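You operate a simulated robot arm through the tools that you are given. There is no shell and no other tool. Be economical: measure what you need, move in short steps, check, and stop when the job is done.

You run a simulated two-armed robot. Do the job below in one go: nothing can be reset, and whatever is moved stays where it is left.

Task
Take the terminal block from the top of the packing table and leave it on the top of the blue tester. Put one of the sensors from the top of the packing table on the top of the workbench. Open the bottom table drawer, put the black block on the top of the packing table away in the inside of the bottom table drawer, then shut the drawer. Take the jar and leave it on top of the red wire reel. Take the red cartridge and put it on the white booklet on the top of the packing table. Fetch the water bottle and stand it on the number ten table patch. Shut the middle tester drawer. Take the box that says "screws" from the right bench table and leave it on the top of the blue tester. Press the number forty-one button three times. Put the green cartridge from the right bench table on the number eight table patch. Switch the number thirty-seven switch off. Do these in any order. Set down upright: jar, water bottle.

Only the result counts: the job must be done as asked and must still hold three seconds after the hand-in. Knocking over, shifting, dropping, spilling or breaking anything else fails it.

Robot
Two 7-joint arms with three-finger grippers on one trunk, on a base that drives. Base frame: it is fixed to the floor where the robot stands at the start and does not move with it; the origin is under the middle of the robot, x ahead of it, y to its left, z up; the surface under the hand at the start is at about z = 80. Readings come in cm, rad, newtons and seconds.
The left shoulder is at the start at [7, 16.5, 116.3], the right one opposite. With the tool pointing down near the work surface each hand reaches from about 36 to 88 cm from the robot's upright axis, wherever it stands, measured 20 degrees to its own side. Places, roughly: black block (5x8x4 cm) [40, 10, 80]; booklet [50, 25, 75]; bottom table drawer [50, 120, 60]; green cartridge [-200, 225, 75]; inside of the bottom table drawer [60, 120, 50]; jar [75, 50, 75]; middle tester drawer [30, 190, 50]; number eight table patch (29x18 cm) [-204, -148, 66]; number forty-one button [-230, 200, 110]; number ten table patch (29x18 cm) [-204, -76, 66]; number thirty-seven switch [-230, 50, 110]; red cartridge [75, 100, 75]; red wire reel (6x6x5 cm) [60, 50, 80]; sensor [75, 25, 75]; small blue box, small yellow box [-200, 150, 75]; terminal block (3x6x3 cm) [70, 10, 80]; top of the blue tester [80, 220, 110]; top of the workbench [70, -410, 80]; water bottle [75, 125, 100]. Payload 3.91 kg a hand.
The tool frame of a hand sits at the grasp point between the pads (the TCP): z along the fingers, y along the line on which they close. The tips reach 3 cm beyond it. The gripper opens to 11.6 cm. The gripper's body begins 7.3 cm behind the TCP.
Orientation is told as [roll, pitch, yaw] about the base's x, y, z axes, in that order, counted from this pose: with the fingers straight down and closing along the base's y, the tool's x points along the base's -x, its y along +y and its z along -z.

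Tools
- The arms move only by the tool apply_moves. It takes "left_increments", "right_increments" or both (then of equal length, played together; a hand with none holds still); each is a list of rows, each a list of 7 numbers: the closure in counts, from 0 (fully open) to 255 (shut), then the shift along the base's x, y, z in units of 40 mm (1.0 is 40 mm), then the turn, a rotation vector about the base's x, y, z in units of 4 degrees (1.0 is 4 degrees). In form: [[claw, dx, dy, dz, rx, ry, rz], ...]. A call has 1 to 12 rows; each row shifts and turns the commanded pose from where the row before left it. A call with a number of a shift or a turn outside -1 to 1 is refused whole. A row lasts 0.2 s, in which the tool goes at most 5 cm and 0.15 rad; a call with a longer step from one row to the next is refused whole, and so is a gripper value outside its range. A pose out of reach is approached as far as the arm can. The call stops where the force on the tool passes 40 N (or 10 N more than at its start, if that is more) or the arm is blocked; 0.2 s more then pass. Each finger travels about 15.3 cm/s and halts on what it meets, pressing with about 34 N; the grip force reading is that of the motor and also rises with nothing between the fingers. The clock runs only during rows and for 0.2 s after the last one: add rows that do not move to give the fingers time. The reply holds the time, the measured pose of the TCP, the force on the tool along the base axes, the opening and the grip force, in the units named above and with some noise, with the torque about the TCP (base axes, N m) and any sound that the robot's microphone picked up.
- Cameras (640 x 400 px; columns grow to the right, rows downward): "scene" is now at [10.2, 4.76, 146.47]; the picture's right is [0.60, -0.80, 0.00], its down [-0.57, -0.43, -0.71] and it looks along [0.56, 0.42, -0.71] (base axes); focal length 270 px, centre (320, 200). "left" rides on the left gripper at [7.5, 1.7, -8.8] in its tool frame; the picture's right is [-0.22, 0.97, 0.00], its down [-0.70, -0.16, -0.70] and it looks along [-0.68, -0.16, 0.71] (tool axes); focal length 247 px, centre (320, 200). "right" rides on the right gripper at [5.2, 5.6, -8.8] in its tool frame; the picture's right is [-0.73, 0.68, 0.00], its down [-0.49, -0.52, -0.70] and it looks along [-0.48, -0.51, 0.71] (tool axes); focal length 247 px, centre (320, 200). There is no depth. A picture from a camera that has moved, and an enlarged one, comes with that camera's place and axes in the base frame and with its lens. The place of the scene camera against the robot may be out by one fixed shift of up to 1.8 cm in any direction.
- snapshot(camera): a new picture of that camera. No time passes.
- raise_lower(by): slides the trunk up (or, below 0, down) by that many cm; the arms and the scene camera ride with it, the base frame stays. It gives what a move gives, with no picture.
- drive_base(legs): drives the robot by 1 to 6 legs, each [ahead, left, turn to the left] in cm, cm and rad, along the robot's own axes; the way and the turn of a leg run together, so that a leg with both is an arc; at most 150 cm and 3.142 rad a leg. The arms and the cameras ride along, it lands a little off, and it stops where it bumps. It gives what a move gives.
- turn_head(pan, tilt): turns the head with the scene camera to pan (to the left, within 1.501 rad either way) and tilt (down, from -0.506 to 1.204), counted from straight ahead of the robot. It gives what a move gives.
- inspect(camera, box): a new picture of the part [left, top, right, bottom] of that camera's present view, enlarged. No time passes.
- finish_job(): hands the job in; it is judged then, once.

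Work in short steps. Places have to be worked out from the pictures, the camera data and where the tool is seen: move nearer, look again, correct. Check each grasp and each placing, and mend what went wrong. You have 535 turns and 316 pictures in all, those below and enlarged ones among them. Open the grippers and draw the arms clear of the work before you hand the job in, unless the task says otherwise.

The tools are called after "Request:" as name(argument=value, ...) on one line, values as JSON. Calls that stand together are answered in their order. apply_moves: Moves the arms, as the interface text tells. Its arguments: {"type":"object","properties":{"left_increments":{"type":"array","items":{"type":"array","items":{"type":"number"}}},"right_increments":{"type":"array","items":{"type":"array","items":{"type":"number"}}}},"required":[]} The other tools are called the same way: raise_lower (by) slides the trunk up or down; drive_base (legs) drives the base; turn_head (pan, tilt) turns the head that bears the scene camera; snapshot (camera) takes a picture; inspect (camera, box) takes an enlarged picture of a part of a camera's view; finish_job () hands the job in.

At the start:

```text
time: 0.0
left_ee_pos: [43.59, 56.06, 109.2]
left_ee_rot: [0.001, 0.001, -0.002]
left_contact_force: [0.9, -0.2, 0.5]
left_torque: [0.02, 0.0, 0.03]
left_opening: 11.6
left_grasp_force: 0.0
right_ee_pos: [43.35, 3.33, 108.35]
right_ee_rot: [0.0, -0.001, 0.0]
right_contact_force: [-0.6, 0.2, -0.4]
right_torque: [0.01, 0.02, 0.03]
right_opening: 11.59
right_grasp_force: 0.0
trunk travel left (down, up): [-70.0, 14.0]
robot x, y, heading: [0.0, 0.09, 0.0]
head pan, tilt: [0.646, 0.785]
```

scene: 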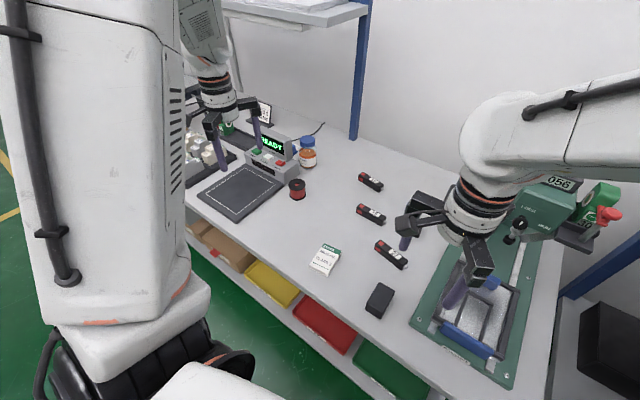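
right: 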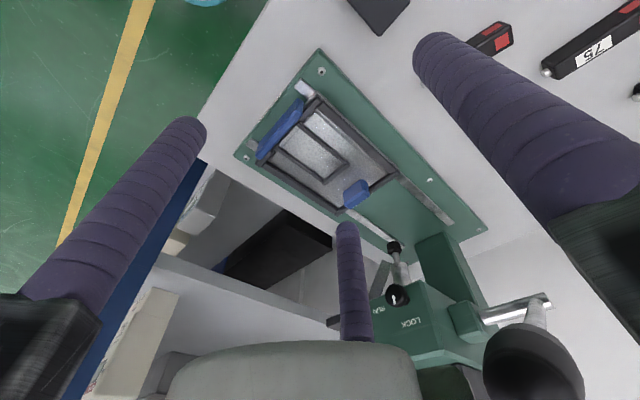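
left: 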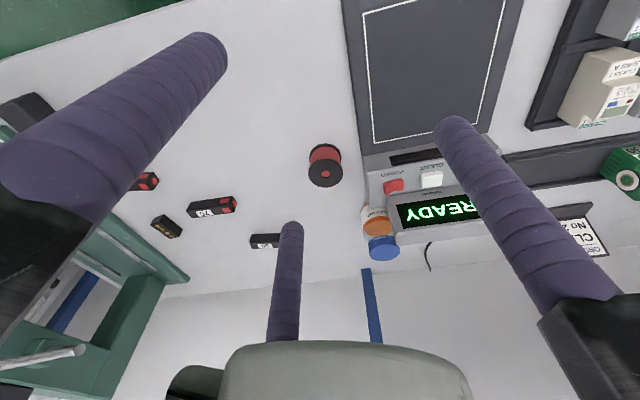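

I start by looking closer at the table.

Request:
inspect(camera="scene", box=[280, 130, 440, 330])

Request:
inspect(camera="left", box=[100, 120, 400, 300])

Request:
turn_head(pan=1.2, tilt=0.6)

Request:
snapshot(camera="scene")

```text
2.00 times, centred on (360, 230) of scene
camera zoom: at [10.2, 4.76, 146.47], right [0.6, -0.8, 0.0], down [-0.57, -0.43, -0.71], along [0.56, 0.42, -0.71], focal length 539 px, centre (240, 140)
```

zoom: 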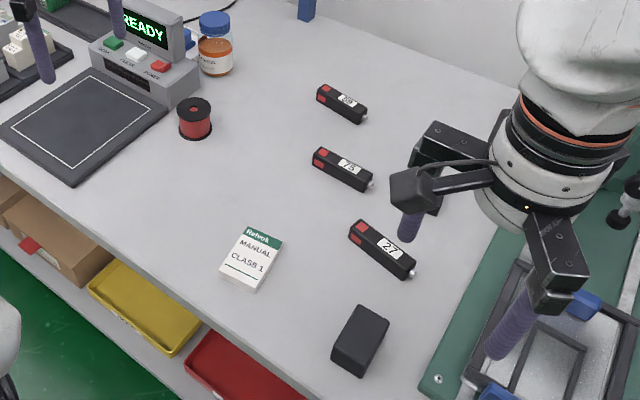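

```text
2.13 times, centred on (250, 210) of left
camera zoom: at [36.1, 57.83, 117.95], right [0.22, 0.97, 0.0], down [0.7, -0.16, 0.7], along [0.68, -0.16, -0.71], focal length 527 px, centre (469, 179)
```

zoom: 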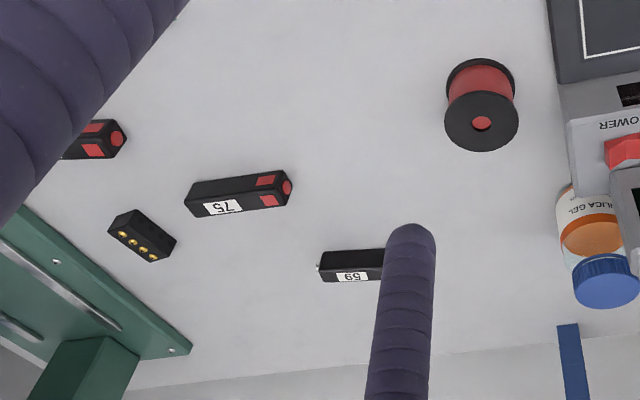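

```text
time: 1.0
left_ee_pos: [43.62, 56.04, 109.18]
left_ee_rot: [0.002, 0.002, 0.0]
left_contact_force: [0.3, 0.7, 0.1]
left_torque: [0.02, 0.01, 0.01]
left_opening: 11.6
left_grasp_force: 0.1
right_ee_pos: [43.29, 3.37, 108.22]
right_ee_rot: [0.001, 0.001, 0.0]
right_contact_force: [0.1, -0.6, -0.4]
right_torque: [0.02, 0.02, -0.02]
right_opening: 11.58
right_grasp_force: 0.1
trunk travel left (down, up): [-70.0, 14.0]
robot x, y, heading: [-0.37, 0.26, -0.0]
head pan, tilt: [1.201, 0.6]
```

```text
310 pictures are left
camera scene: at [6.91, 8.11, 148.05], right [0.93, -0.36, 0.0], down [-0.2, -0.53, -0.82], along [0.3, 0.77, -0.57], focal length 270 px, centre (320, 200)
```

scene: 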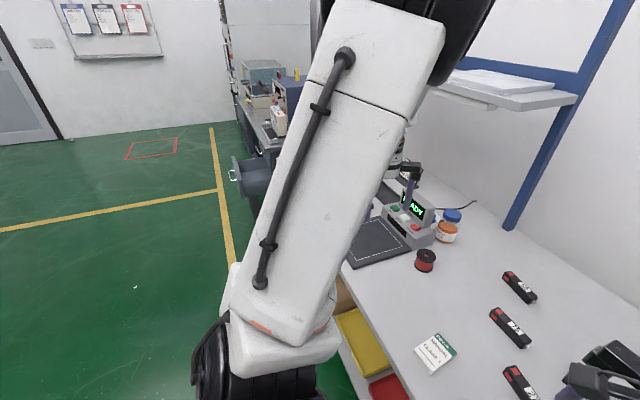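

The terminal block is the small gold-dotted one near [71,14]; the reel is near [62,53]. I drive left toward the jar to see it better.

Request:
drive_base(legs=[[0, 40, 0]])

Request:
turn_head(pan=0.3, tilt=0.75)

Request:
snapshot(camera="scene")

Request:
snapshot(camera="left")

Request:
snapshot(camera="right")

```text
time: 3.5
left_ee_pos: [43.53, 95.77, 109.36]
left_ee_rot: [0.002, 0.0, 0.0]
left_contact_force: [0.3, -0.6, -0.3]
left_torque: [0.01, 0.04, 0.04]
left_opening: 11.62
left_grasp_force: 0.0
right_ee_pos: [43.18, 43.13, 108.33]
right_ee_rot: [0.0, -0.002, 0.0]
right_contact_force: [-0.3, -0.6, -0.6]
right_torque: [0.02, -0.01, -0.02]
right_opening: 11.59
right_grasp_force: 0.2
trunk travel left (down, up): [-70.0, 14.0]
robot x, y, heading: [0.03, 39.76, 0.0]
head pan, tilt: [1.201, 0.6]
```

```text
time: 4.7
left_ee_pos: [43.64, 95.77, 109.33]
left_ee_rot: [0.003, -0.002, -0.001]
left_contact_force: [0.8, 0.8, 0.9]
left_torque: [-0.02, 0.0, 0.01]
left_opening: 11.6
left_grasp_force: 0.1
right_ee_pos: [43.3, 43.13, 108.32]
right_ee_rot: [0.001, -0.001, 0.001]
right_contact_force: [-0.2, -0.2, -0.3]
right_torque: [0.0, -0.01, 0.0]
right_opening: 11.57
right_grasp_force: 0.1
trunk travel left (down, up): [-70.0, 14.0]
robot x, y, heading: [-0.06, 39.54, -0.001]
head pan, tilt: [0.3, 0.75]
```

```text
309 pictures are left
camera scene: at [11.6, 42.07, 146.77], right [0.3, -0.95, 0.0], down [-0.65, -0.2, -0.73], along [0.7, 0.22, -0.68], focal length 270 px, centre (320, 200)
```

scene: 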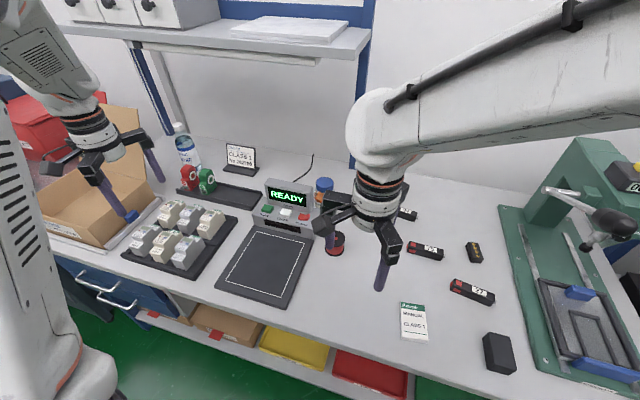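

```text
308 pictures are left
camera left: at [36.06, 97.58, 117.95], right [0.22, 0.97, 0.0], down [0.7, -0.16, 0.7], along [0.68, -0.16, -0.71], focal length 247 px, centre (320, 200)
```

left: 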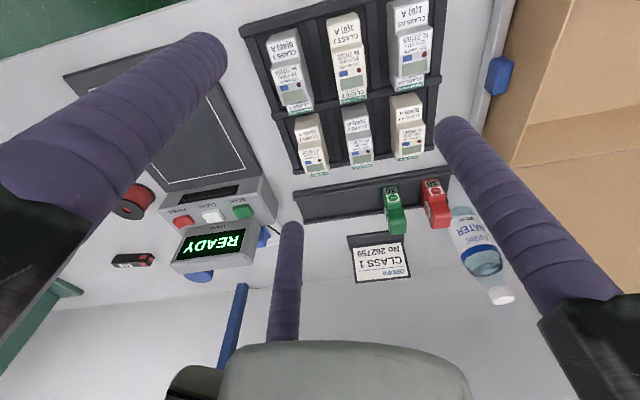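

```text
307 pictures are left
camera right: at [38.06, 48.61, 117.25], right [0.73, 0.68, 0.0], down [0.49, -0.52, 0.7], along [0.48, -0.51, -0.71], focal length 247 px, centre (320, 200)
```

right: 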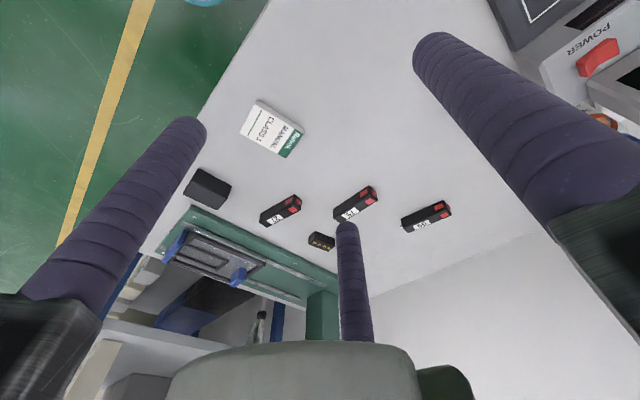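

Jar is hidden behind the right hand; I shift both hands rightwards so the left camera sees the jar.

Request:
apply_moves(left_increments=[[0, 0, -1, 0, 0, 0, 0], [0, 0, -1, 0, 0, 0, 0], [0, 0, -1, 0, 0, 0, 0], [0, 0, -1, 0, 0, 0, 0], [0, 0, -1, 0, 0, 0, 0], [0, 0, -1, 0, 0, 0, 0], [0, 0, -1, 0, 0, 0, 0], [0, 0, -1, 0, 0, 0, 0], [0, 0, -0.9, 0, 0, 0, 0]], right_increments=[[0, 0, -1, 0, 0, 0, 0], [0, 0, -1, 0, 0, 0, 0], [0, 0, -1, 0, 0, 0, 0], [0, 0, -1, 0, 0, 0, 0], [0, 0, -1, 0, 0, 0, 0], [0, 0, -1, 0, 0, 0, 0], [0, 0, -1, 0, 0, 0, 0], [0, 0, -1, 0, 0, 0, 0], [0, 0, -1, 0, 0, 0, 0]])

Request:
snapshot(camera="left")

Request:
inspect(camera="scene", box=[120, 100, 440, 300])

Request:
snapshot(camera="right")

```text
time: 6.7
left_ee_pos: [47.33, 62.27, 106.21]
left_ee_rot: [-0.05, 0.023, 0.017]
left_contact_force: [-0.3, 0.3, 0.5]
left_torque: [0.02, 0.03, -0.01]
left_opening: 11.61
left_grasp_force: 0.1
left hand out of reach, approached as far as the arm can: row 7, 8, 9
right_ee_pos: [43.2, 6.77, 108.15]
right_ee_rot: [0.001, 0.0, -0.001]
right_contact_force: [0.4, -0.5, 0.3]
right_torque: [0.03, 0.05, -0.01]
right_opening: 11.58
right_grasp_force: 0.1
trunk travel left (down, up): [-70.0, 14.0]
robot x, y, heading: [-0.07, 39.46, 0.002]
head pan, tilt: [0.3, 0.75]
```

```text
306 pictures are left
camera left: at [39.99, 64.36, 114.88], right [0.2, 0.98, -0.05], down [0.71, -0.11, 0.69], along [0.67, -0.18, -0.72], focal length 247 px, centre (320, 200)
```

left: 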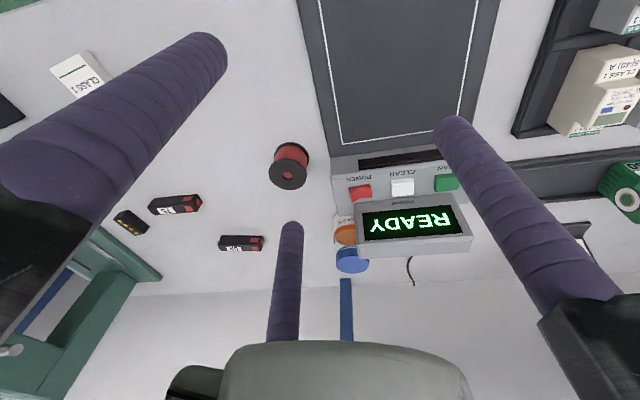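

```text
2.00 times, centred on (280, 200) of scene
camera zoom: at [11.56, 41.82, 146.7], right [0.32, -0.95, 0.0], down [-0.65, -0.22, -0.73], along [0.69, 0.23, -0.69], focal length 539 px, centre (400, 200)
```

zoom: 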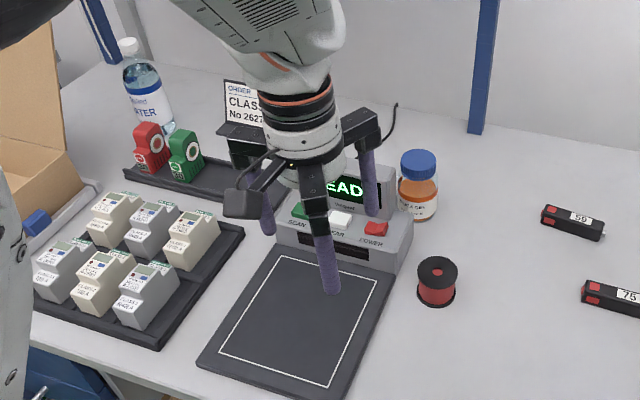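

```text
304 pictures are left
camera right: at [38.02, 12.23, 117.13], right [0.73, 0.68, 0.0], down [0.49, -0.52, 0.7], along [0.48, -0.51, -0.72], focal length 247 px, centre (320, 200)
```

right: 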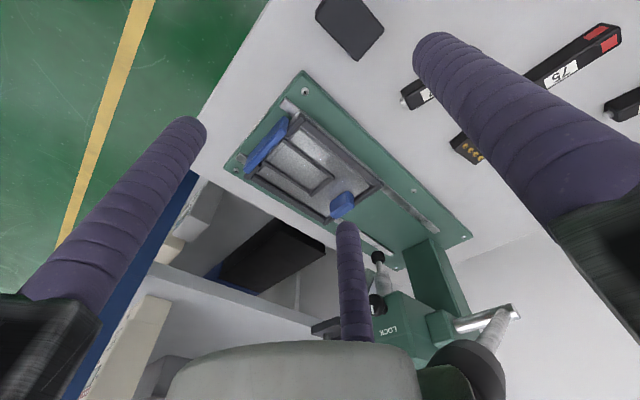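

The left hand's inward reach is limited near the trunk, but further forward it should be fine. Jar is at about [79,61]; I advance the left hand toward it at height, turning yaw to -45° so the fingers pass the display diagonally.

Request:
apply_moves(left_increments=[[0, 1, 0, 0.5, 0, 0, -1], [0, 1, 0, 0.5, 0, 0, -1], [0, 1, 0, 0.5, 0, 0, -1], [0, 1, 0, 0, 0, 0, -1], [0, 0.5, 0, 0, 0, 0, -1], [0, 0, 0, 0, 0, 0, -1], [0, 0, 0, 0, 0, 0, -1], [0, 0, 0, 0, 0, 0, -1], [0, 0, 0, 0, 0, 0, -1], [0, 0, 0, 0, 0, 0, -1], [0, 0, 0, 0, 0, 0, -1]])

Request:
snapshot(camera="left")

Request:
snapshot(camera="scene")

```text
time: 9.1
left_ee_pos: [65.56, 62.24, 112.79]
left_ee_rot: [0.002, 0.0, -0.769]
left_contact_force: [-0.2, -0.3, 0.6]
left_torque: [0.02, 0.04, -0.01]
left_opening: 11.62
left_grasp_force: 0.1
right_ee_pos: [43.3, 7.11, 108.27]
right_ee_rot: [0.001, 0.0, 0.001]
right_contact_force: [0.1, -0.2, 0.0]
right_torque: [0.02, 0.03, 0.0]
right_opening: 11.58
right_grasp_force: 0.0
trunk travel left (down, up): [-70.0, 14.0]
robot x, y, heading: [-0.07, 39.74, 0.001]
head pan, tilt: [0.3, 0.75]
```

```text
303 pictures are left
camera left: at [61.26, 68.78, 121.47], right [0.84, 0.54, 0.0], down [0.39, -0.6, 0.7], along [0.38, -0.59, -0.71], focal length 247 px, centre (320, 200)
```

left: 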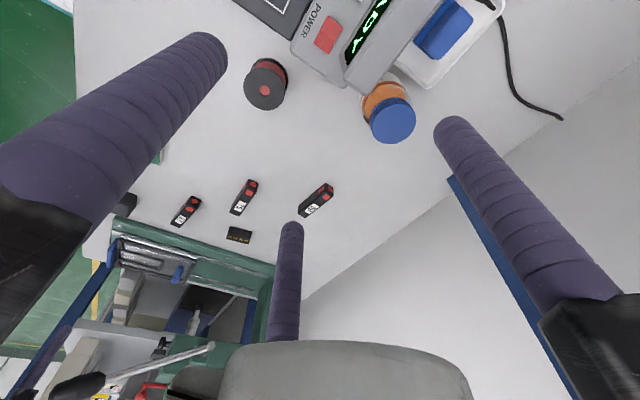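

```text
302 pictures are left
camera scene: at [11.59, 42.04, 146.77], right [0.3, -0.96, 0.0], down [-0.65, -0.2, -0.73], along [0.7, 0.22, -0.68], focal length 270 px, centre (320, 200)
```

scene: 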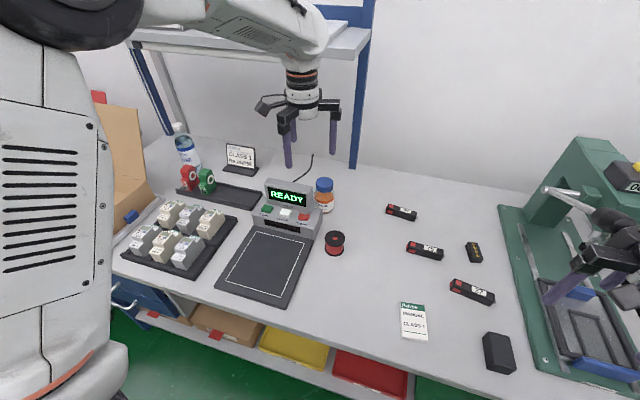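

Triangulating: jar at about [77.6,61.1], cap top z≈91; reel at [61.8,52.9], top 85 (table top at 80). I move above the jar and partly down.

Request:
apply_moves(left_increments=[[0, 1, -0.1, 0, 0, 0, -0.24], [0, 1, -0.1, 0, 0, 0, 0], [0, 1, -0.08, 0, 0, 0, 0], [0, 0, 0, -1, 0, 0, 0], [0, 0, 0, -1, 0, 0, 0], [0, 0, 0, -1, 0, 0, 0], [0, 0, 0, 0, 0, 0, 0]])

Request:
snapshot(camera="left")

Request:
inspect(camera="scene", box=[220, 100, 380, 260])

```text
time: 10.7
left_ee_pos: [77.25, 61.1, 101.08]
left_ee_rot: [0.006, -0.001, -0.786]
left_contact_force: [-1.0, -0.3, 1.4]
left_torque: [0.02, -0.1, 0.0]
left_opening: 11.61
left_grasp_force: 0.0
right_ee_pos: [42.75, 7.04, 108.47]
right_ee_rot: [0.0, -0.005, 0.0]
right_contact_force: [-0.9, 0.1, -0.1]
right_torque: [0.0, -0.12, 0.01]
right_opening: 11.57
right_grasp_force: 0.0
trunk travel left (down, up): [-70.0, 14.0]
robot x, y, heading: [0.11, 39.93, -0.002]
head pan, tilt: [0.3, 0.75]
```

```text
301 pictures are left
camera left: at [73.08, 67.73, 109.76], right [0.85, 0.53, 0.01], down [0.38, -0.61, 0.7], along [0.38, -0.59, -0.71], focal length 247 px, centre (320, 200)
```

left: 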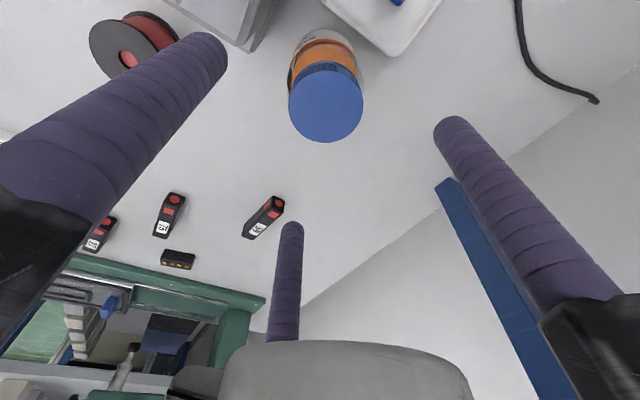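

```text
2.50 times, centred on (300, 180) of scene
camera zoom: at [11.07, 41.96, 146.81], right [0.3, -0.96, 0.0], down [-0.65, -0.2, -0.73], along [0.7, 0.22, -0.68], focal length 674 px, centre (370, 250)
```

zoom: 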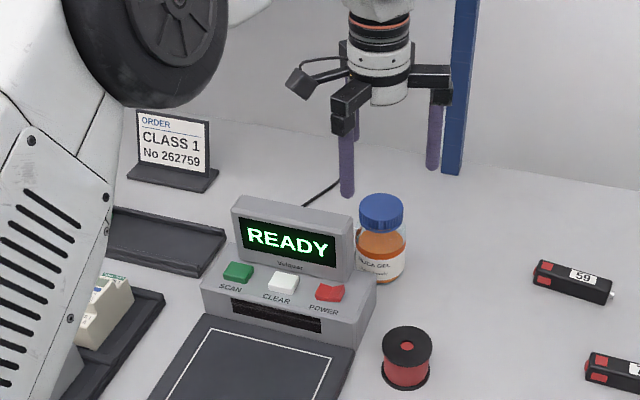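

The pictures show three purple fingers rather than two, so before grasping I test how they close in free air here (tips are above the cap).

Request:
apply_moves(left_increments=[[150, 0, 0, 0, 0, 0, 0], [150, 0, 0, 0, 0, 0, 0], [150, 0, 0, 0, 0, 0, 0]])

Request:
snapshot(camera="left")

Request:
inspect(camera="scene", box=[260, 100, 360, 200])

```text
time: 11.4
left_ee_pos: [77.65, 61.15, 100.7]
left_ee_rot: [0.0, 0.0, -0.784]
left_contact_force: [0.0, -0.4, -0.1]
left_torque: [0.02, -0.02, -0.01]
left_opening: 4.76
left_grasp_force: 0.1
right_ee_pos: [43.26, 7.09, 108.35]
right_ee_rot: [-0.001, 0.001, -0.001]
right_contact_force: [0.7, -0.1, -0.2]
right_torque: [0.01, 0.02, 0.0]
right_opening: 11.61
right_grasp_force: 0.1
trunk travel left (down, up): [-70.0, 14.0]
robot x, y, heading: [0.16, 39.68, -0.003]
head pan, tilt: [0.3, 0.75]
```

```text
299 pictures are left
camera left: at [73.51, 67.78, 109.4], right [0.85, 0.53, 0.0], down [0.38, -0.61, 0.7], along [0.37, -0.59, -0.71], focal length 247 px, centre (320, 200)
```

left: 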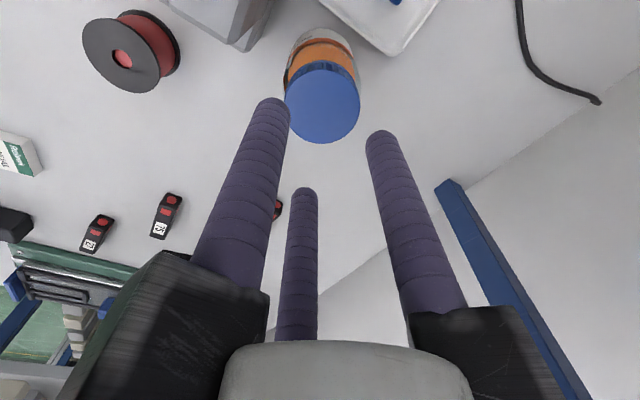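

```text
4.00 times, centred on (310, 150) of scene
camera zoom: at [11.7, 42.02, 146.75], right [0.3, -0.96, 0.0], down [-0.65, -0.2, -0.73], along [0.7, 0.22, -0.68], focal length 1078 px, centre (360, 400)
```

zoom: 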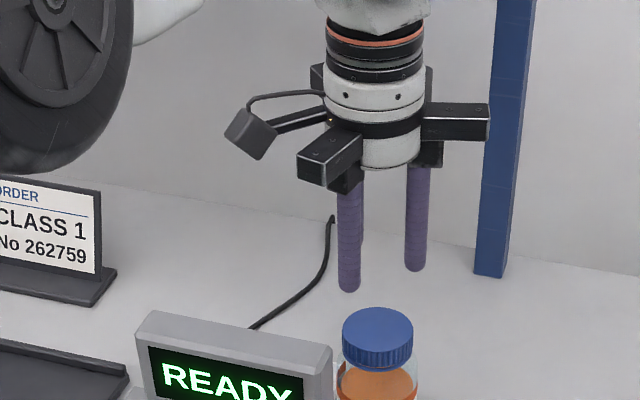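

The gripper is really a three-jaw (fingers 120° apart). I need a clear look at the gap between jar and display to choose the yaw.

Request:
apply_moves(left_increments=[[150, -1, 0, 0.8, 0, 0, 0], [150, -1, 0, 0.8, 0, 0, 0], [150, 0, 0.5, 0, 0, 0, 0]])

Request:
inspect(camera="left", box=[200, 0, 500, 180])

Request:
inspect(camera="scene", box=[260, 150, 360, 250])

```text
refused: row 1 steps farther than a row can; nothing moved
```

```text
2.13 times, centred on (350, 90) of left
camera zoom: at [73.51, 67.78, 109.4], right [0.85, 0.53, 0.0], down [0.38, -0.61, 0.7], along [0.37, -0.59, -0.71], focal length 527 px, centre (256, 435)
```

zoom: 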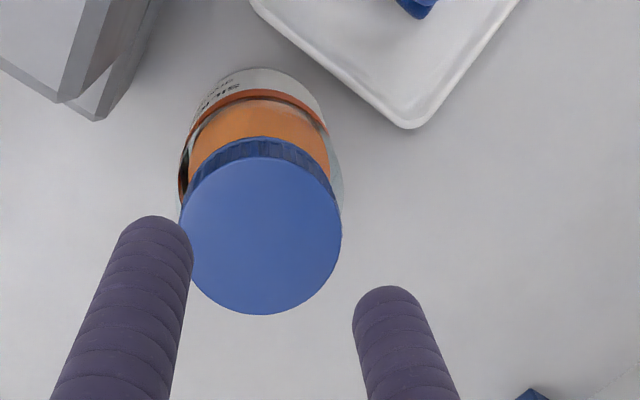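

```text
4.00 times, centred on (310, 200) of scene
camera zoom: at [11.7, 42.02, 146.75], right [0.3, -0.96, 0.0], down [-0.65, -0.2, -0.73], along [0.7, 0.22, -0.68], focal length 1078 px, centre (360, 200)
```

zoom: 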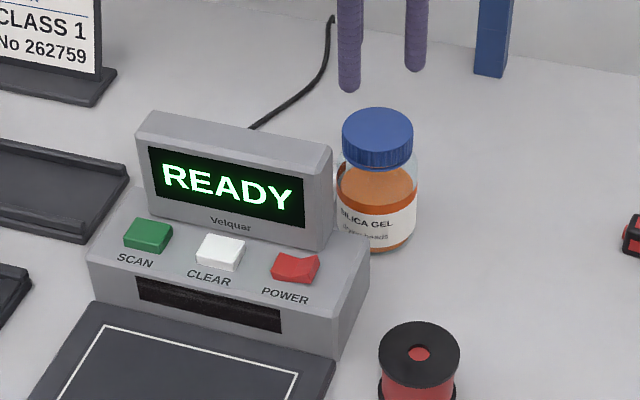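

The white tray and device leave about 4 cm behind the device; the display top (~z 95) is the obstacle. I'll turn yaw to about +17° so no finger rail points at the display, opening at ~8.5 cm.

Request:
apply_moves(left_increments=[[68, 0, 0, 0.3, 0, 0, 1], [68, 0, 0, 0, 0, 0, 1], [68, 0, 0, 0, 0, 0, 1], [68, 0, 0, 0, 0, 0, 1], [68, 0, 0, 0, 0, 0, 1], [68, 0, 0, 0, 0, 0, 1], [68, 0, 0, 0, 0, 0, 1], [68, 0, 0, 0, 0, 0, 1], [68, 0, 0, 0, 0, 0, 1], [68, 0, 0, 0, 0, 0, 1], [68, 0, 0, 0, 0, 0, 1], [68, 0, 0, 0, 0, 0, 1]])

Request:
apply_moves(left_increments=[[68, 0, 0, 0, 0, 0, 1], [68, 0, 0, 0, 0, 0, 1], [68, 0, 0, 0, 0, 0, 1], [68, 0, 0, 0, 0, 0, 0.5], [68, 0, 0, 0, 0, 0, 0]])

Request:
snapshot(camera="left")

Request:
inspect(camera="scene", box=[260, 120, 360, 220])

```text
time: 14.1
left_ee_pos: [77.51, 61.18, 102.0]
left_ee_rot: [0.002, 0.0, 0.056]
left_contact_force: [0.3, 0.7, 0.1]
left_torque: [0.02, 0.04, 0.0]
left_opening: 8.49
left_grasp_force: 0.1
right_ee_pos: [43.2, 6.96, 108.27]
right_ee_rot: [0.001, 0.0, 0.001]
right_contact_force: [0.2, -0.5, -1.1]
right_torque: [0.04, 0.01, -0.02]
right_opening: 11.59
right_grasp_force: 0.1
trunk travel left (down, up): [-70.0, 14.0]
robot x, y, heading: [0.16, 39.46, -0.002]
head pan, tilt: [0.3, 0.75]
```

```text
time: 15.2
left_ee_pos: [77.58, 61.2, 101.97]
left_ee_rot: [0.002, 0.0, 0.297]
left_contact_force: [-0.1, -0.3, -0.2]
left_torque: [0.01, -0.04, -0.03]
left_opening: 8.48
left_grasp_force: 0.1
right_ee_pos: [43.11, 7.15, 108.4]
right_ee_rot: [0.0, -0.002, 0.001]
right_contact_force: [-0.2, 0.1, -0.9]
right_torque: [-0.04, 0.01, 0.02]
right_opening: 11.61
right_grasp_force: 0.1
trunk travel left (down, up): [-70.0, 14.0]
robot x, y, heading: [-0.17, 39.83, -0.004]
head pan, tilt: [0.3, 0.75]
```

```text
295 pictures are left
camera left: at [69.82, 60.67, 110.64], right [-0.07, 1.0, 0.0], down [0.71, 0.05, 0.7], along [0.7, 0.05, -0.71], focal length 247 px, centre (320, 200)
```

left: 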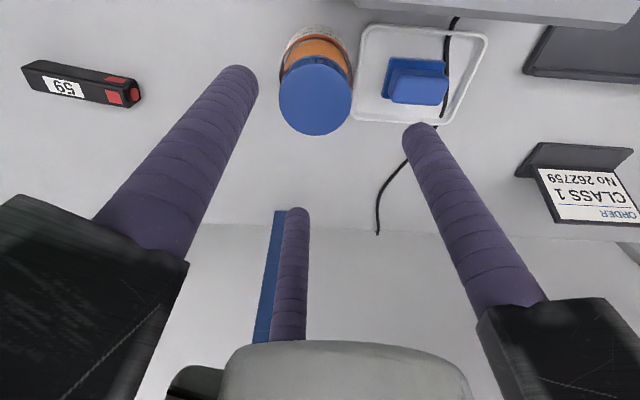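

```text
4.00 times, centred on (310, 170) of scene
camera zoom: at [11.61, 42.02, 146.76], right [0.3, -0.96, 0.0], down [-0.65, -0.2, -0.73], along [0.7, 0.22, -0.68], focal length 1078 px, centre (360, 320)
```

zoom: 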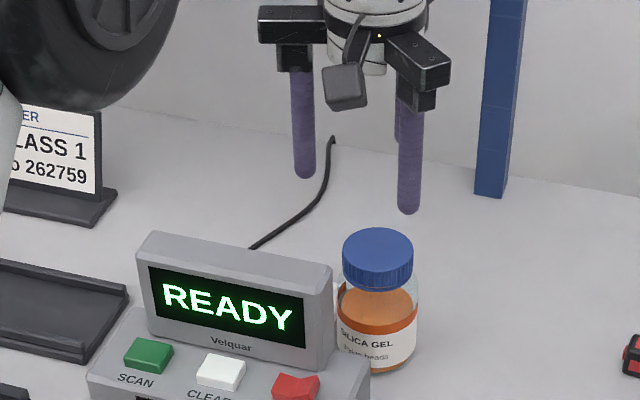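

The wrist camera housing would come close to the display corner; a further +15° of yaw swings it clear to the right while finger rails still avoid the display.

Request:
apply_moves(left_increments=[[80, 0.05, -0.05, 0, 0, 0, 1], [80, 0, 0, 0, 0, 0, 1], [80, 0, 0, 0, 0, 0, 1], [80, 0, 0, 0, 0, 0, 0.75], [80, 0, 0, -0.8, 0, 0, 0], [80, 0, 0, -0.8, 0, 0, 0], [80, 0, 0, 0, 0, 0, 0]])

Request:
snapshot(camera="left")

Request:
inspect(camera="scene", box=[260, 120, 360, 220])

```text
time: 16.9
left_ee_pos: [77.7, 61.09, 95.48]
left_ee_rot: [0.001, -0.002, 0.56]
left_contact_force: [0.2, 0.2, 0.1]
left_torque: [0.0, -0.02, 0.03]
left_opening: 7.96
left_grasp_force: 0.0
right_ee_pos: [43.08, 7.0, 108.34]
right_ee_rot: [0.0, 0.001, 0.0]
right_contact_force: [-0.5, 0.7, 0.0]
right_torque: [0.02, -0.04, 0.0]
right_opening: 11.6
right_grasp_force: 0.0
trunk travel left (down, up): [-70.0, 14.0]
robot x, y, heading: [-0.35, 39.36, 0.001]
head pan, tilt: [0.3, 0.75]
```

```text
293 pictures are left
camera left: at [70.36, 58.51, 104.24], right [-0.33, 0.94, 0.0], down [0.67, 0.23, 0.7], along [0.66, 0.23, -0.71], focal length 247 px, centre (320, 200)
```

left: 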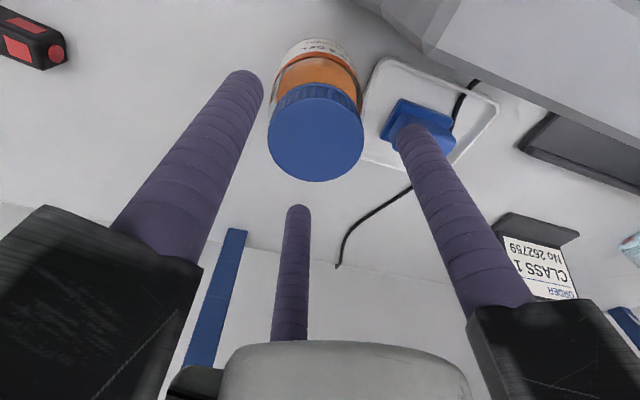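

```text
4.00 times, centred on (310, 170) of scene
camera zoom: at [11.53, 42.0, 146.78], right [0.3, -0.96, 0.0], down [-0.65, -0.2, -0.73], along [0.7, 0.22, -0.68], focal length 1078 px, centre (360, 320)
```

zoom: 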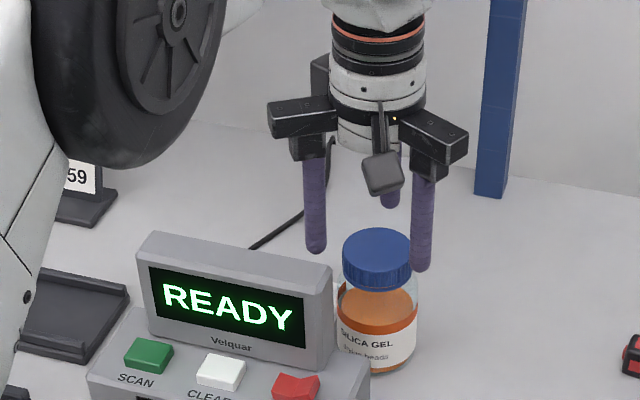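

Cap is centred in the fingers; I descend to z≈87.3 watching the force.

Request:
apply_moves(left_increments=[[80, -0.03, -0.05, -0.7, 0, 0, 0], [80, 0, 0, -0.7, 0, 0, 0], [80, 0, 0, -0.65, 0, 0, 0], [80, 0, 0, 0, 0, 0, 0]])

Request:
apply_moves(left_increments=[[255, 0, 0, 0, 0, 0, 0], [255, 0, 0, 0, 0, 0, 0], [255, 0, 0, 0, 0, 0, 0]])

Request:
inspect(camera="scene", box=[260, 120, 360, 220])

```text
time: 17.9
left_ee_pos: [77.55, 60.85, 87.44]
left_ee_rot: [0.0, -0.003, 0.56]
left_contact_force: [-0.5, -0.4, -0.3]
left_torque: [-0.02, -0.04, -0.02]
left_opening: 7.97
left_grasp_force: 0.0
right_ee_pos: [43.18, 7.08, 108.31]
right_ee_rot: [0.0, 0.0, 0.002]
right_contact_force: [0.5, 0.6, -0.9]
right_torque: [-0.02, -0.01, 0.02]
right_opening: 11.61
right_grasp_force: 0.1
trunk travel left (down, up): [-70.0, 14.0]
robot x, y, heading: [0.06, 39.81, 0.003]
head pan, tilt: [0.3, 0.75]
```

```text
time: 18.6
left_ee_pos: [77.31, 60.72, 87.51]
left_ee_rot: [0.001, -0.002, 0.558]
left_contact_force: [1.0, -0.6, 4.9]
left_torque: [-0.14, 0.05, 0.05]
left_opening: 6.65
left_grasp_force: 34.0
right_ee_pos: [43.11, 7.07, 108.35]
right_ee_rot: [-0.002, 0.0, 0.0]
right_contact_force: [0.3, -0.2, -0.4]
right_torque: [0.0, -0.04, 0.03]
right_opening: 11.58
right_grasp_force: 0.1
trunk travel left (down, up): [-70.0, 14.0]
robot x, y, heading: [-0.16, 39.82, 0.003]
head pan, tilt: [0.3, 0.75]
```

```text
4.00 times, centred on (310, 170) of scene
camera zoom: at [11.57, 42.0, 146.77], right [0.3, -0.96, 0.0], down [-0.65, -0.2, -0.73], along [0.7, 0.22, -0.68], focal length 1078 px, centre (360, 320)
```

zoom: 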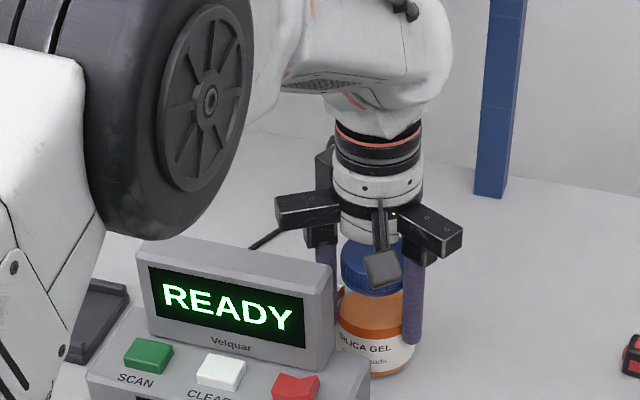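

Jar gripped (6.65 cm). Lift 12 cm and carry it above the reel at [61.8,52.9].

Request:
apply_moves(left_increments=[[255, 0, 0, 0.7, 0, 0, 0], [255, 0, 0, 0.8, 0, 0, 0], [255, 0, 0, 0.8, 0, 0, 0], [255, 0, 0, 0.7, 0, 0, 0], [255, 0, -0.7, 0, 0, 0, 0], [255, 0, -0.7, 0, 0, 0, 0], [255, -0.8, -0.55, 0, 0, 0, 0], [255, -0.8, 0, 0, 0, 0, 0], [255, -0.8, 0, 0, 0, 0, 0], [255, -0.8, 0, 0, 0, 0, 0], [255, -0.68, 0, 0, 0, 0, 0], [255, 0, 0, 0, 0, 0, 0]])

Request:
snapshot(camera="left")

Request:
inspect(camera="scene", box=[280, 140, 400, 260])

```text
time: 21.2
left_ee_pos: [62.17, 53.02, 99.26]
left_ee_rot: [0.001, 0.0, 0.56]
left_contact_force: [-0.3, -0.4, -0.3]
left_torque: [0.06, 0.03, 0.01]
left_opening: 0.89
left_grasp_force: 33.5
right_ee_pos: [43.14, 7.0, 108.37]
right_ee_rot: [0.0, 0.0, 0.001]
right_contact_force: [-0.2, -0.2, -0.1]
right_torque: [0.01, -0.03, -0.01]
right_opening: 11.6
right_grasp_force: 0.2
trunk travel left (down, up): [-70.0, 14.0]
robot x, y, heading: [-0.28, 40.19, 0.001]
head pan, tilt: [0.3, 0.75]
```

```text
290 pictures are left
camera left: at [54.87, 50.54, 107.95], right [-0.33, 0.94, 0.0], down [0.68, 0.23, 0.7], along [0.66, 0.23, -0.71], focal length 247 px, centre (320, 200)
```

left: 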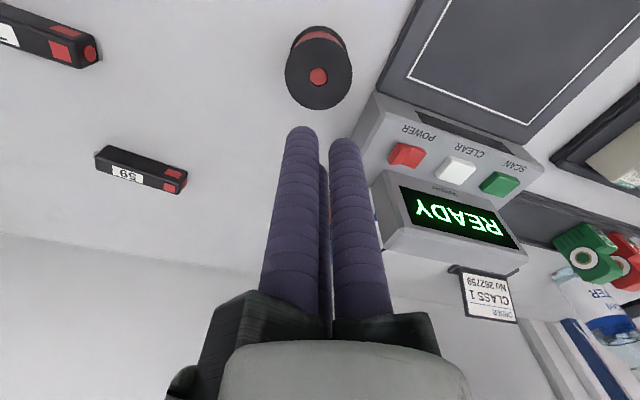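

```text
3.33 times, centred on (340, 200) of scene
camera zoom: at [11.68, 42.01, 146.76], right [0.3, -0.96, 0.0], down [-0.65, -0.2, -0.73], along [0.7, 0.22, -0.68], focal length 899 px, centre (253, 200)
```

zoom: 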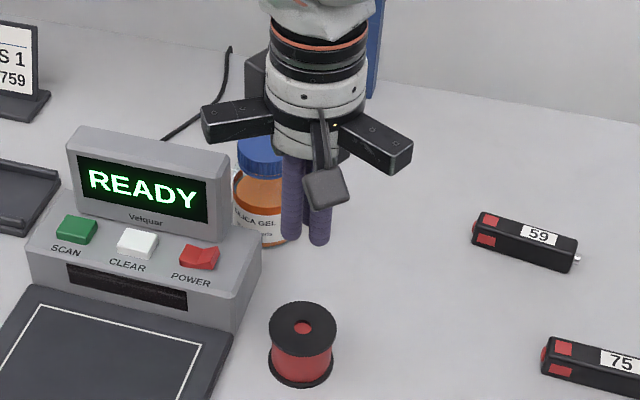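

The jar slipped out as I lifted and is still standing, slightly shifted; the fingertips only held its rounded shoulder. I open and go back above it to look, planning a lower grip.

Request:
apply_moves(left_increments=[[80, 0.8, 0, 0.5, 0, 0, 0], [80, 0.8, 0, 0.5, 0, 0, 0], [80, 0.8, 0, 0, 0, 0, 0], [80, 0.8, 0.5, 0, 0, 0, 0], [80, 0.4, 0.8, 0, 0, 0, -0.9], [80, 0, 0.7, 0, 0, 0, -0.8], [80, 0, 0, 0, 0, 0, 0]])

Request:
snapshot(camera="left")

Request:
inspect(camera="scene", box=[260, 120, 360, 220])

```text
time: 22.9
left_ee_pos: [76.55, 60.9, 103.3]
left_ee_rot: [0.002, 0.0, 0.44]
left_contact_force: [0.5, 0.4, -0.2]
left_torque: [0.03, -0.01, -0.01]
left_opening: 7.96
left_grasp_force: 0.0
right_ee_pos: [43.21, 7.02, 108.37]
right_ee_rot: [-0.002, 0.001, 0.0]
right_contact_force: [-1.1, 0.1, 0.3]
right_torque: [0.04, 0.01, 0.0]
right_opening: 11.6
right_grasp_force: 0.2
trunk travel left (down, up): [-70.0, 14.0]
robot x, y, heading: [-0.22, 39.57, -0.0]
head pan, tilt: [0.3, 0.75]
```

```text
288 pictures are left
camera left: at [69.01, 59.41, 112.02], right [-0.21, 0.98, 0.0], down [0.7, 0.15, 0.7], along [0.68, 0.15, -0.71], focal length 247 px, centre (320, 200)
```

left: 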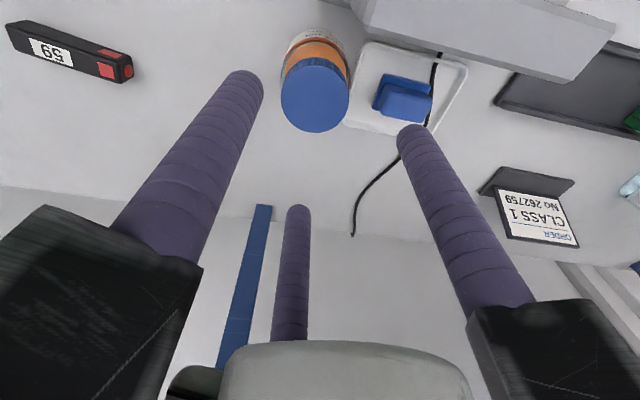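

```text
4.00 times, centred on (310, 170) of scene
camera zoom: at [11.64, 41.94, 146.76], right [0.3, -0.96, 0.0], down [-0.65, -0.2, -0.73], along [0.7, 0.22, -0.68], focal length 1078 px, centre (360, 320)
```

zoom: 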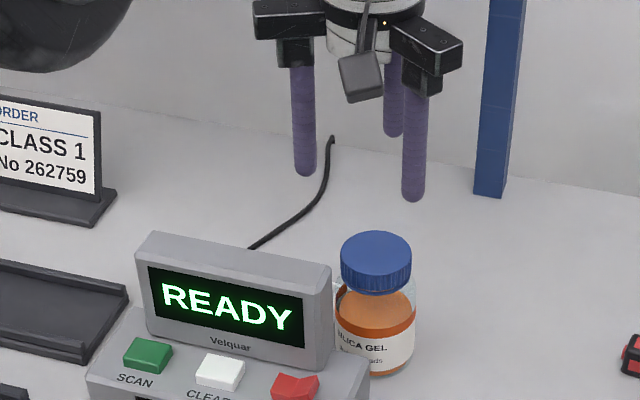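

Jar is now at about [77.0,60.8]. I centre and descend to z≈85.2, in small steps.

Request:
apply_moves(left_increments=[[80, 0.11, -0.03, -0.9, 0, 0, 0], [80, 0, 0, -0.9, 0, 0, 0], [80, 0, 0, -0.8, 0, 0, 0], [80, 0, 0, -0.7, 0, 0, 0], [80, 0, 0, -0.6, 0, 0, 0], [80, 0, 0, -0.6, 0, 0, 0], [80, 0, 0, 0, 0, 0, 0]])

Request:
snapshot(camera="left")

Request:
inspect(camera="scene", box=[260, 120, 360, 220])

```text
time: 24.4
left_ee_pos: [76.89, 60.87, 85.33]
left_ee_rot: [0.001, -0.001, 0.441]
left_contact_force: [-0.3, -0.2, -0.5]
left_torque: [-0.01, 0.01, 0.02]
left_opening: 7.93
left_grasp_force: 0.0
right_ee_pos: [43.08, 6.98, 108.31]
right_ee_rot: [-0.001, -0.001, -0.001]
right_contact_force: [0.1, -0.1, -0.4]
right_torque: [0.01, -0.01, -0.01]
right_opening: 11.61
right_grasp_force: 0.1
trunk travel left (down, up): [-70.0, 14.0]
robot x, y, heading: [-0.0, 39.68, 0.0]
head pan, tilt: [0.3, 0.75]
```

```text
286 pictures are left
camera left: at [69.37, 59.25, 94.1], right [-0.21, 0.98, 0.0], down [0.7, 0.15, 0.7], along [0.68, 0.15, -0.71], focal length 247 px, centre (320, 200)
```

left: 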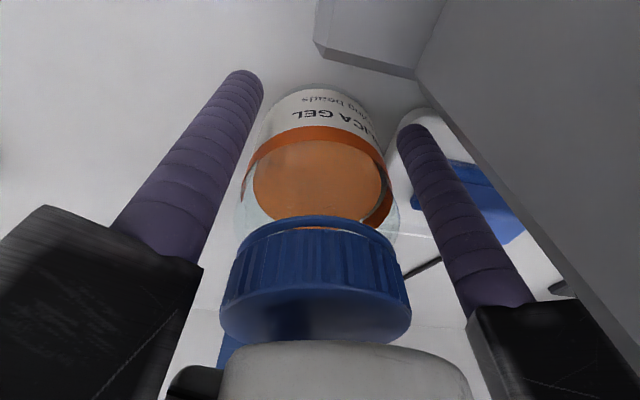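

```text
4.00 times, centred on (310, 170) of scene
camera zoom: at [11.52, 41.99, 146.77], right [0.3, -0.96, 0.0], down [-0.65, -0.2, -0.73], along [0.7, 0.22, -0.68], focal length 1078 px, centre (360, 320)
```

zoom: 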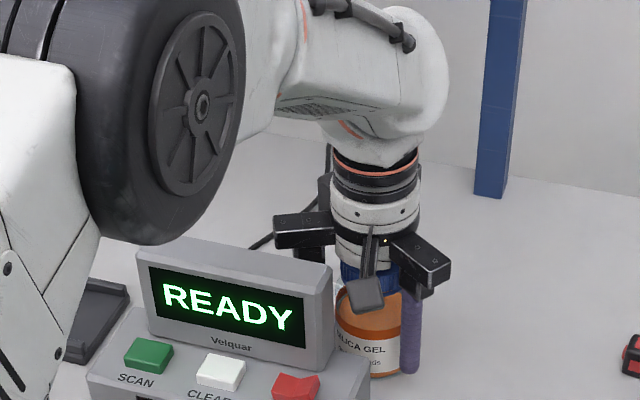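

Fingers straddle the jar body. Close, then lift just 2 cm gently to test.

Request:
apply_moves(left_increments=[[255, 0, 0, 0, 0, 0, 0], [255, 0, 0, 0, 0, 0, 0], [255, 0, 0, 0, 0, 0, 0], [255, 0, 0, 0, 0, 0, 0], [255, 0, 0, 0.2, 0, 0, 0], [255, 0, 0, 0.3, 0, 0, 0], [255, 0, 0, 0, 0, 0, 0]])

Request:
snapshot(camera="left")

Request:
inspect(camera="scene", box=[260, 120, 360, 220])

```text
time: 26.1
left_ee_pos: [76.91, 60.82, 87.3]
left_ee_rot: [0.003, 0.003, 0.442]
left_contact_force: [0.5, 0.0, -3.0]
left_torque: [0.03, 0.04, 0.0]
left_opening: 6.57
left_grasp_force: 33.8
right_ee_pos: [43.24, 7.06, 108.3]
right_ee_rot: [0.0, 0.0, 0.0]
right_contact_force: [0.4, -0.1, 0.1]
right_torque: [0.01, 0.03, 0.02]
right_opening: 11.6
right_grasp_force: 0.1
trunk travel left (down, up): [-70.0, 14.0]
robot x, y, heading: [0.16, 39.49, -0.003]
head pan, tilt: [0.3, 0.75]
```

```text
284 pictures are left
camera left: at [69.45, 59.25, 95.98], right [-0.21, 0.98, 0.0], down [0.7, 0.15, 0.7], along [0.68, 0.15, -0.72], focal length 247 px, centre (320, 200)
```

left: 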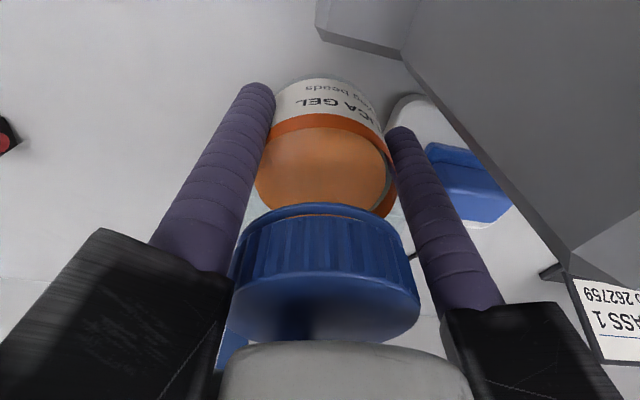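

```text
4.00 times, centred on (310, 170) of scene
camera zoom: at [11.72, 42.05, 146.75], right [0.3, -0.96, 0.0], down [-0.65, -0.2, -0.73], along [0.7, 0.22, -0.68], focal length 1078 px, centre (360, 320)
```

zoom: 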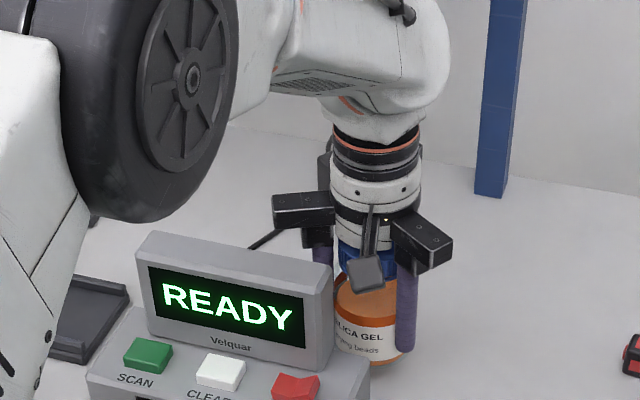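

It holds now (weight ≈3 N). Lift to z≈100 and carry gently to above the reel.

Request:
apply_moves(left_increments=[[255, 0, 0, 0.5, 0, 0, 0], [255, 0, 0, 0.6, 0, 0, 0], [255, 0, 0, 0.6, 0, 0, 0], [255, 0, 0, 0.6, 0, 0, 0], [255, 0, 0, 0.5, 0, 0, 0], [255, 0, 0, 0.2, 0, 0, 0], [255, 0, -0.4, 0, 0, 0, 0], [255, 0, -0.6, 0, 0, 0, 0], [255, -0.3, -0.6, 0, 0, 0, 0], [255, -0.6, -0.37, 0, 0, 0, 0], [255, -0.6, 0, 0, 0, 0, 0]])

Request:
apply_moves(left_increments=[[255, -0.6, 0, 0, 0, 0, 0], [255, -0.6, 0, 0, 0, 0, 0], [255, -0.6, 0, 0, 0, 0, 0], [255, -0.4, 0, 0, 0, 0, 0], [255, -0.08, 0, 0, 0, 0, 0], [255, 0, 0, 0, 0, 0, 0]])

Request:
snapshot(camera="left")

Request:
inspect(camera="scene", box=[280, 140, 400, 260])

```text
time: 28.4
left_ee_pos: [70.8, 52.98, 99.29]
left_ee_rot: [0.002, -0.001, 0.442]
left_contact_force: [-0.8, 0.0, -3.9]
left_torque: [0.03, -0.03, -0.01]
left_opening: 6.56
left_grasp_force: 33.7
right_ee_pos: [43.13, 7.14, 108.38]
right_ee_rot: [-0.002, 0.0, 0.0]
right_contact_force: [-0.1, 0.5, 1.0]
right_torque: [-0.04, -0.03, -0.04]
right_opening: 11.61
right_grasp_force: 0.0
trunk travel left (down, up): [-70.0, 14.0]
robot x, y, heading: [-0.24, 39.46, -0.004]
head pan, tilt: [0.3, 0.75]
```

```text
time: 29.9
left_ee_pos: [61.81, 52.95, 99.44]
left_ee_rot: [0.002, -0.001, 0.442]
left_contact_force: [-0.2, 0.6, -3.0]
left_torque: [-0.04, -0.02, 0.0]
left_opening: 6.59
left_grasp_force: 33.5
right_ee_pos: [43.15, 7.19, 108.27]
right_ee_rot: [0.001, 0.0, 0.0]
right_contact_force: [-0.5, 0.4, 0.3]
right_torque: [-0.01, -0.01, 0.02]
right_opening: 11.61
right_grasp_force: 0.0
trunk travel left (down, up): [-70.0, 14.0]
robot x, y, heading: [0.01, 39.8, 0.0]
head pan, tilt: [0.3, 0.75]
```

```text
282 pictures are left
camera left: at [54.26, 51.4, 108.01], right [-0.21, 0.98, 0.0], down [0.7, 0.15, 0.7], along [0.68, 0.15, -0.71], focal length 247 px, centre (320, 200)
```

left: 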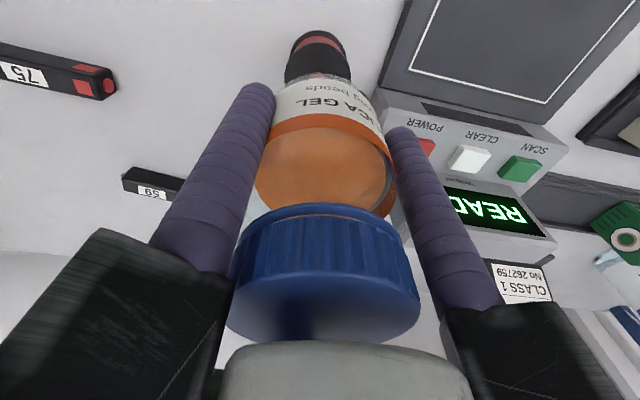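

```text
3.33 times, centred on (340, 200) of scene
camera zoom: at [11.63, 42.02, 146.76], right [0.3, -0.96, 0.0], down [-0.65, -0.2, -0.73], along [0.7, 0.22, -0.68], focal length 899 px, centre (253, 200)
```

zoom: 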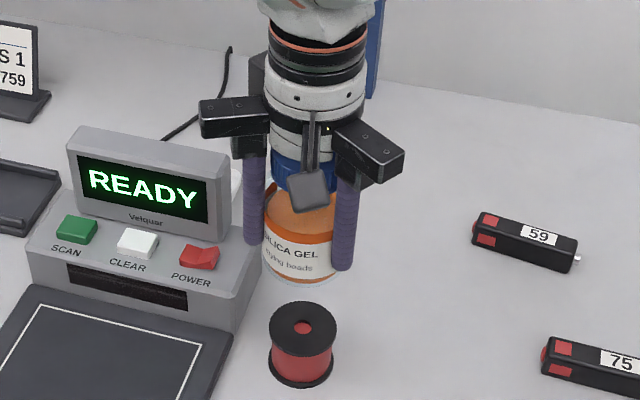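

The jar's bottom appears ~0.6 cm to +y of the TCP, so I shift -0.5 cm in y and descend close to the reel top.

Request:
apply_moves(left_increments=[[255, 0, -0.13, 0, 0, 0, 0], [255, 0, 0, -0.5, 0, 0, 0], [255, 0, 0, -0.6, 0, 0, 0], [255, 0, 0, -0.6, 0, 0, 0], [255, 0, 0, -0.3, 0, 0, 0], [255, 0, 0, 0, 0, 0, 0]])

Request:
snapshot(camera="left")

Request:
inspect(camera="scene", box=[290, 180, 370, 260])

```text
time: 31.2
left_ee_pos: [61.74, 52.52, 91.28]
left_ee_rot: [0.002, 0.0, 0.441]
left_contact_force: [0.0, -0.2, -2.7]
left_torque: [0.0, -0.01, 0.02]
left_opening: 6.6
left_grasp_force: 33.9
right_ee_pos: [43.2, 7.03, 108.37]
right_ee_rot: [0.0, 0.002, 0.0]
right_contact_force: [-0.3, -0.6, -0.9]
right_torque: [-0.04, 0.02, 0.0]
right_opening: 11.6
right_grasp_force: 0.2
trunk travel left (down, up): [-70.0, 14.0]
robot x, y, heading: [0.38, 39.71, -0.002]
head pan, tilt: [0.3, 0.75]
```

```text
280 pictures are left
camera left: at [54.24, 50.89, 100.04], right [-0.21, 0.98, 0.0], down [0.7, 0.15, 0.7], along [0.68, 0.15, -0.71], focal length 247 px, centre (320, 200)
```

left: 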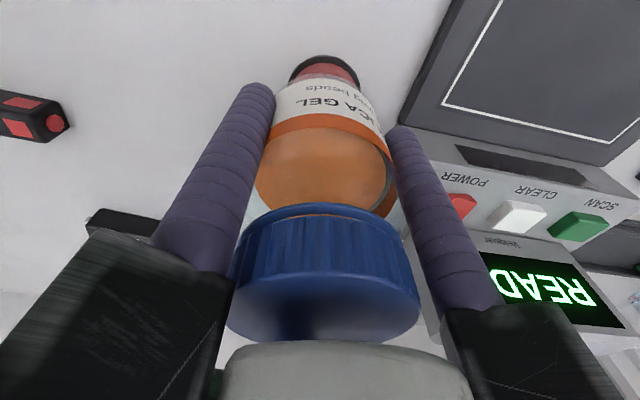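

```text
5.00 times, centred on (330, 220) of scene
camera zoom: at [11.61, 42.01, 146.76], right [0.3, -0.96, 0.0], down [-0.65, -0.2, -0.73], along [0.7, 0.22, -0.68], focal length 1348 px, centre (270, 100)
```

zoom: 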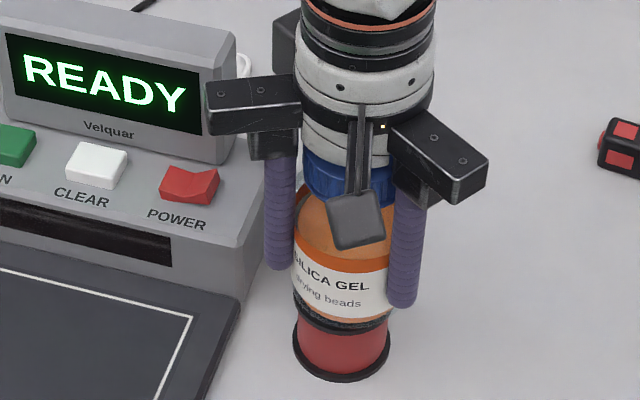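

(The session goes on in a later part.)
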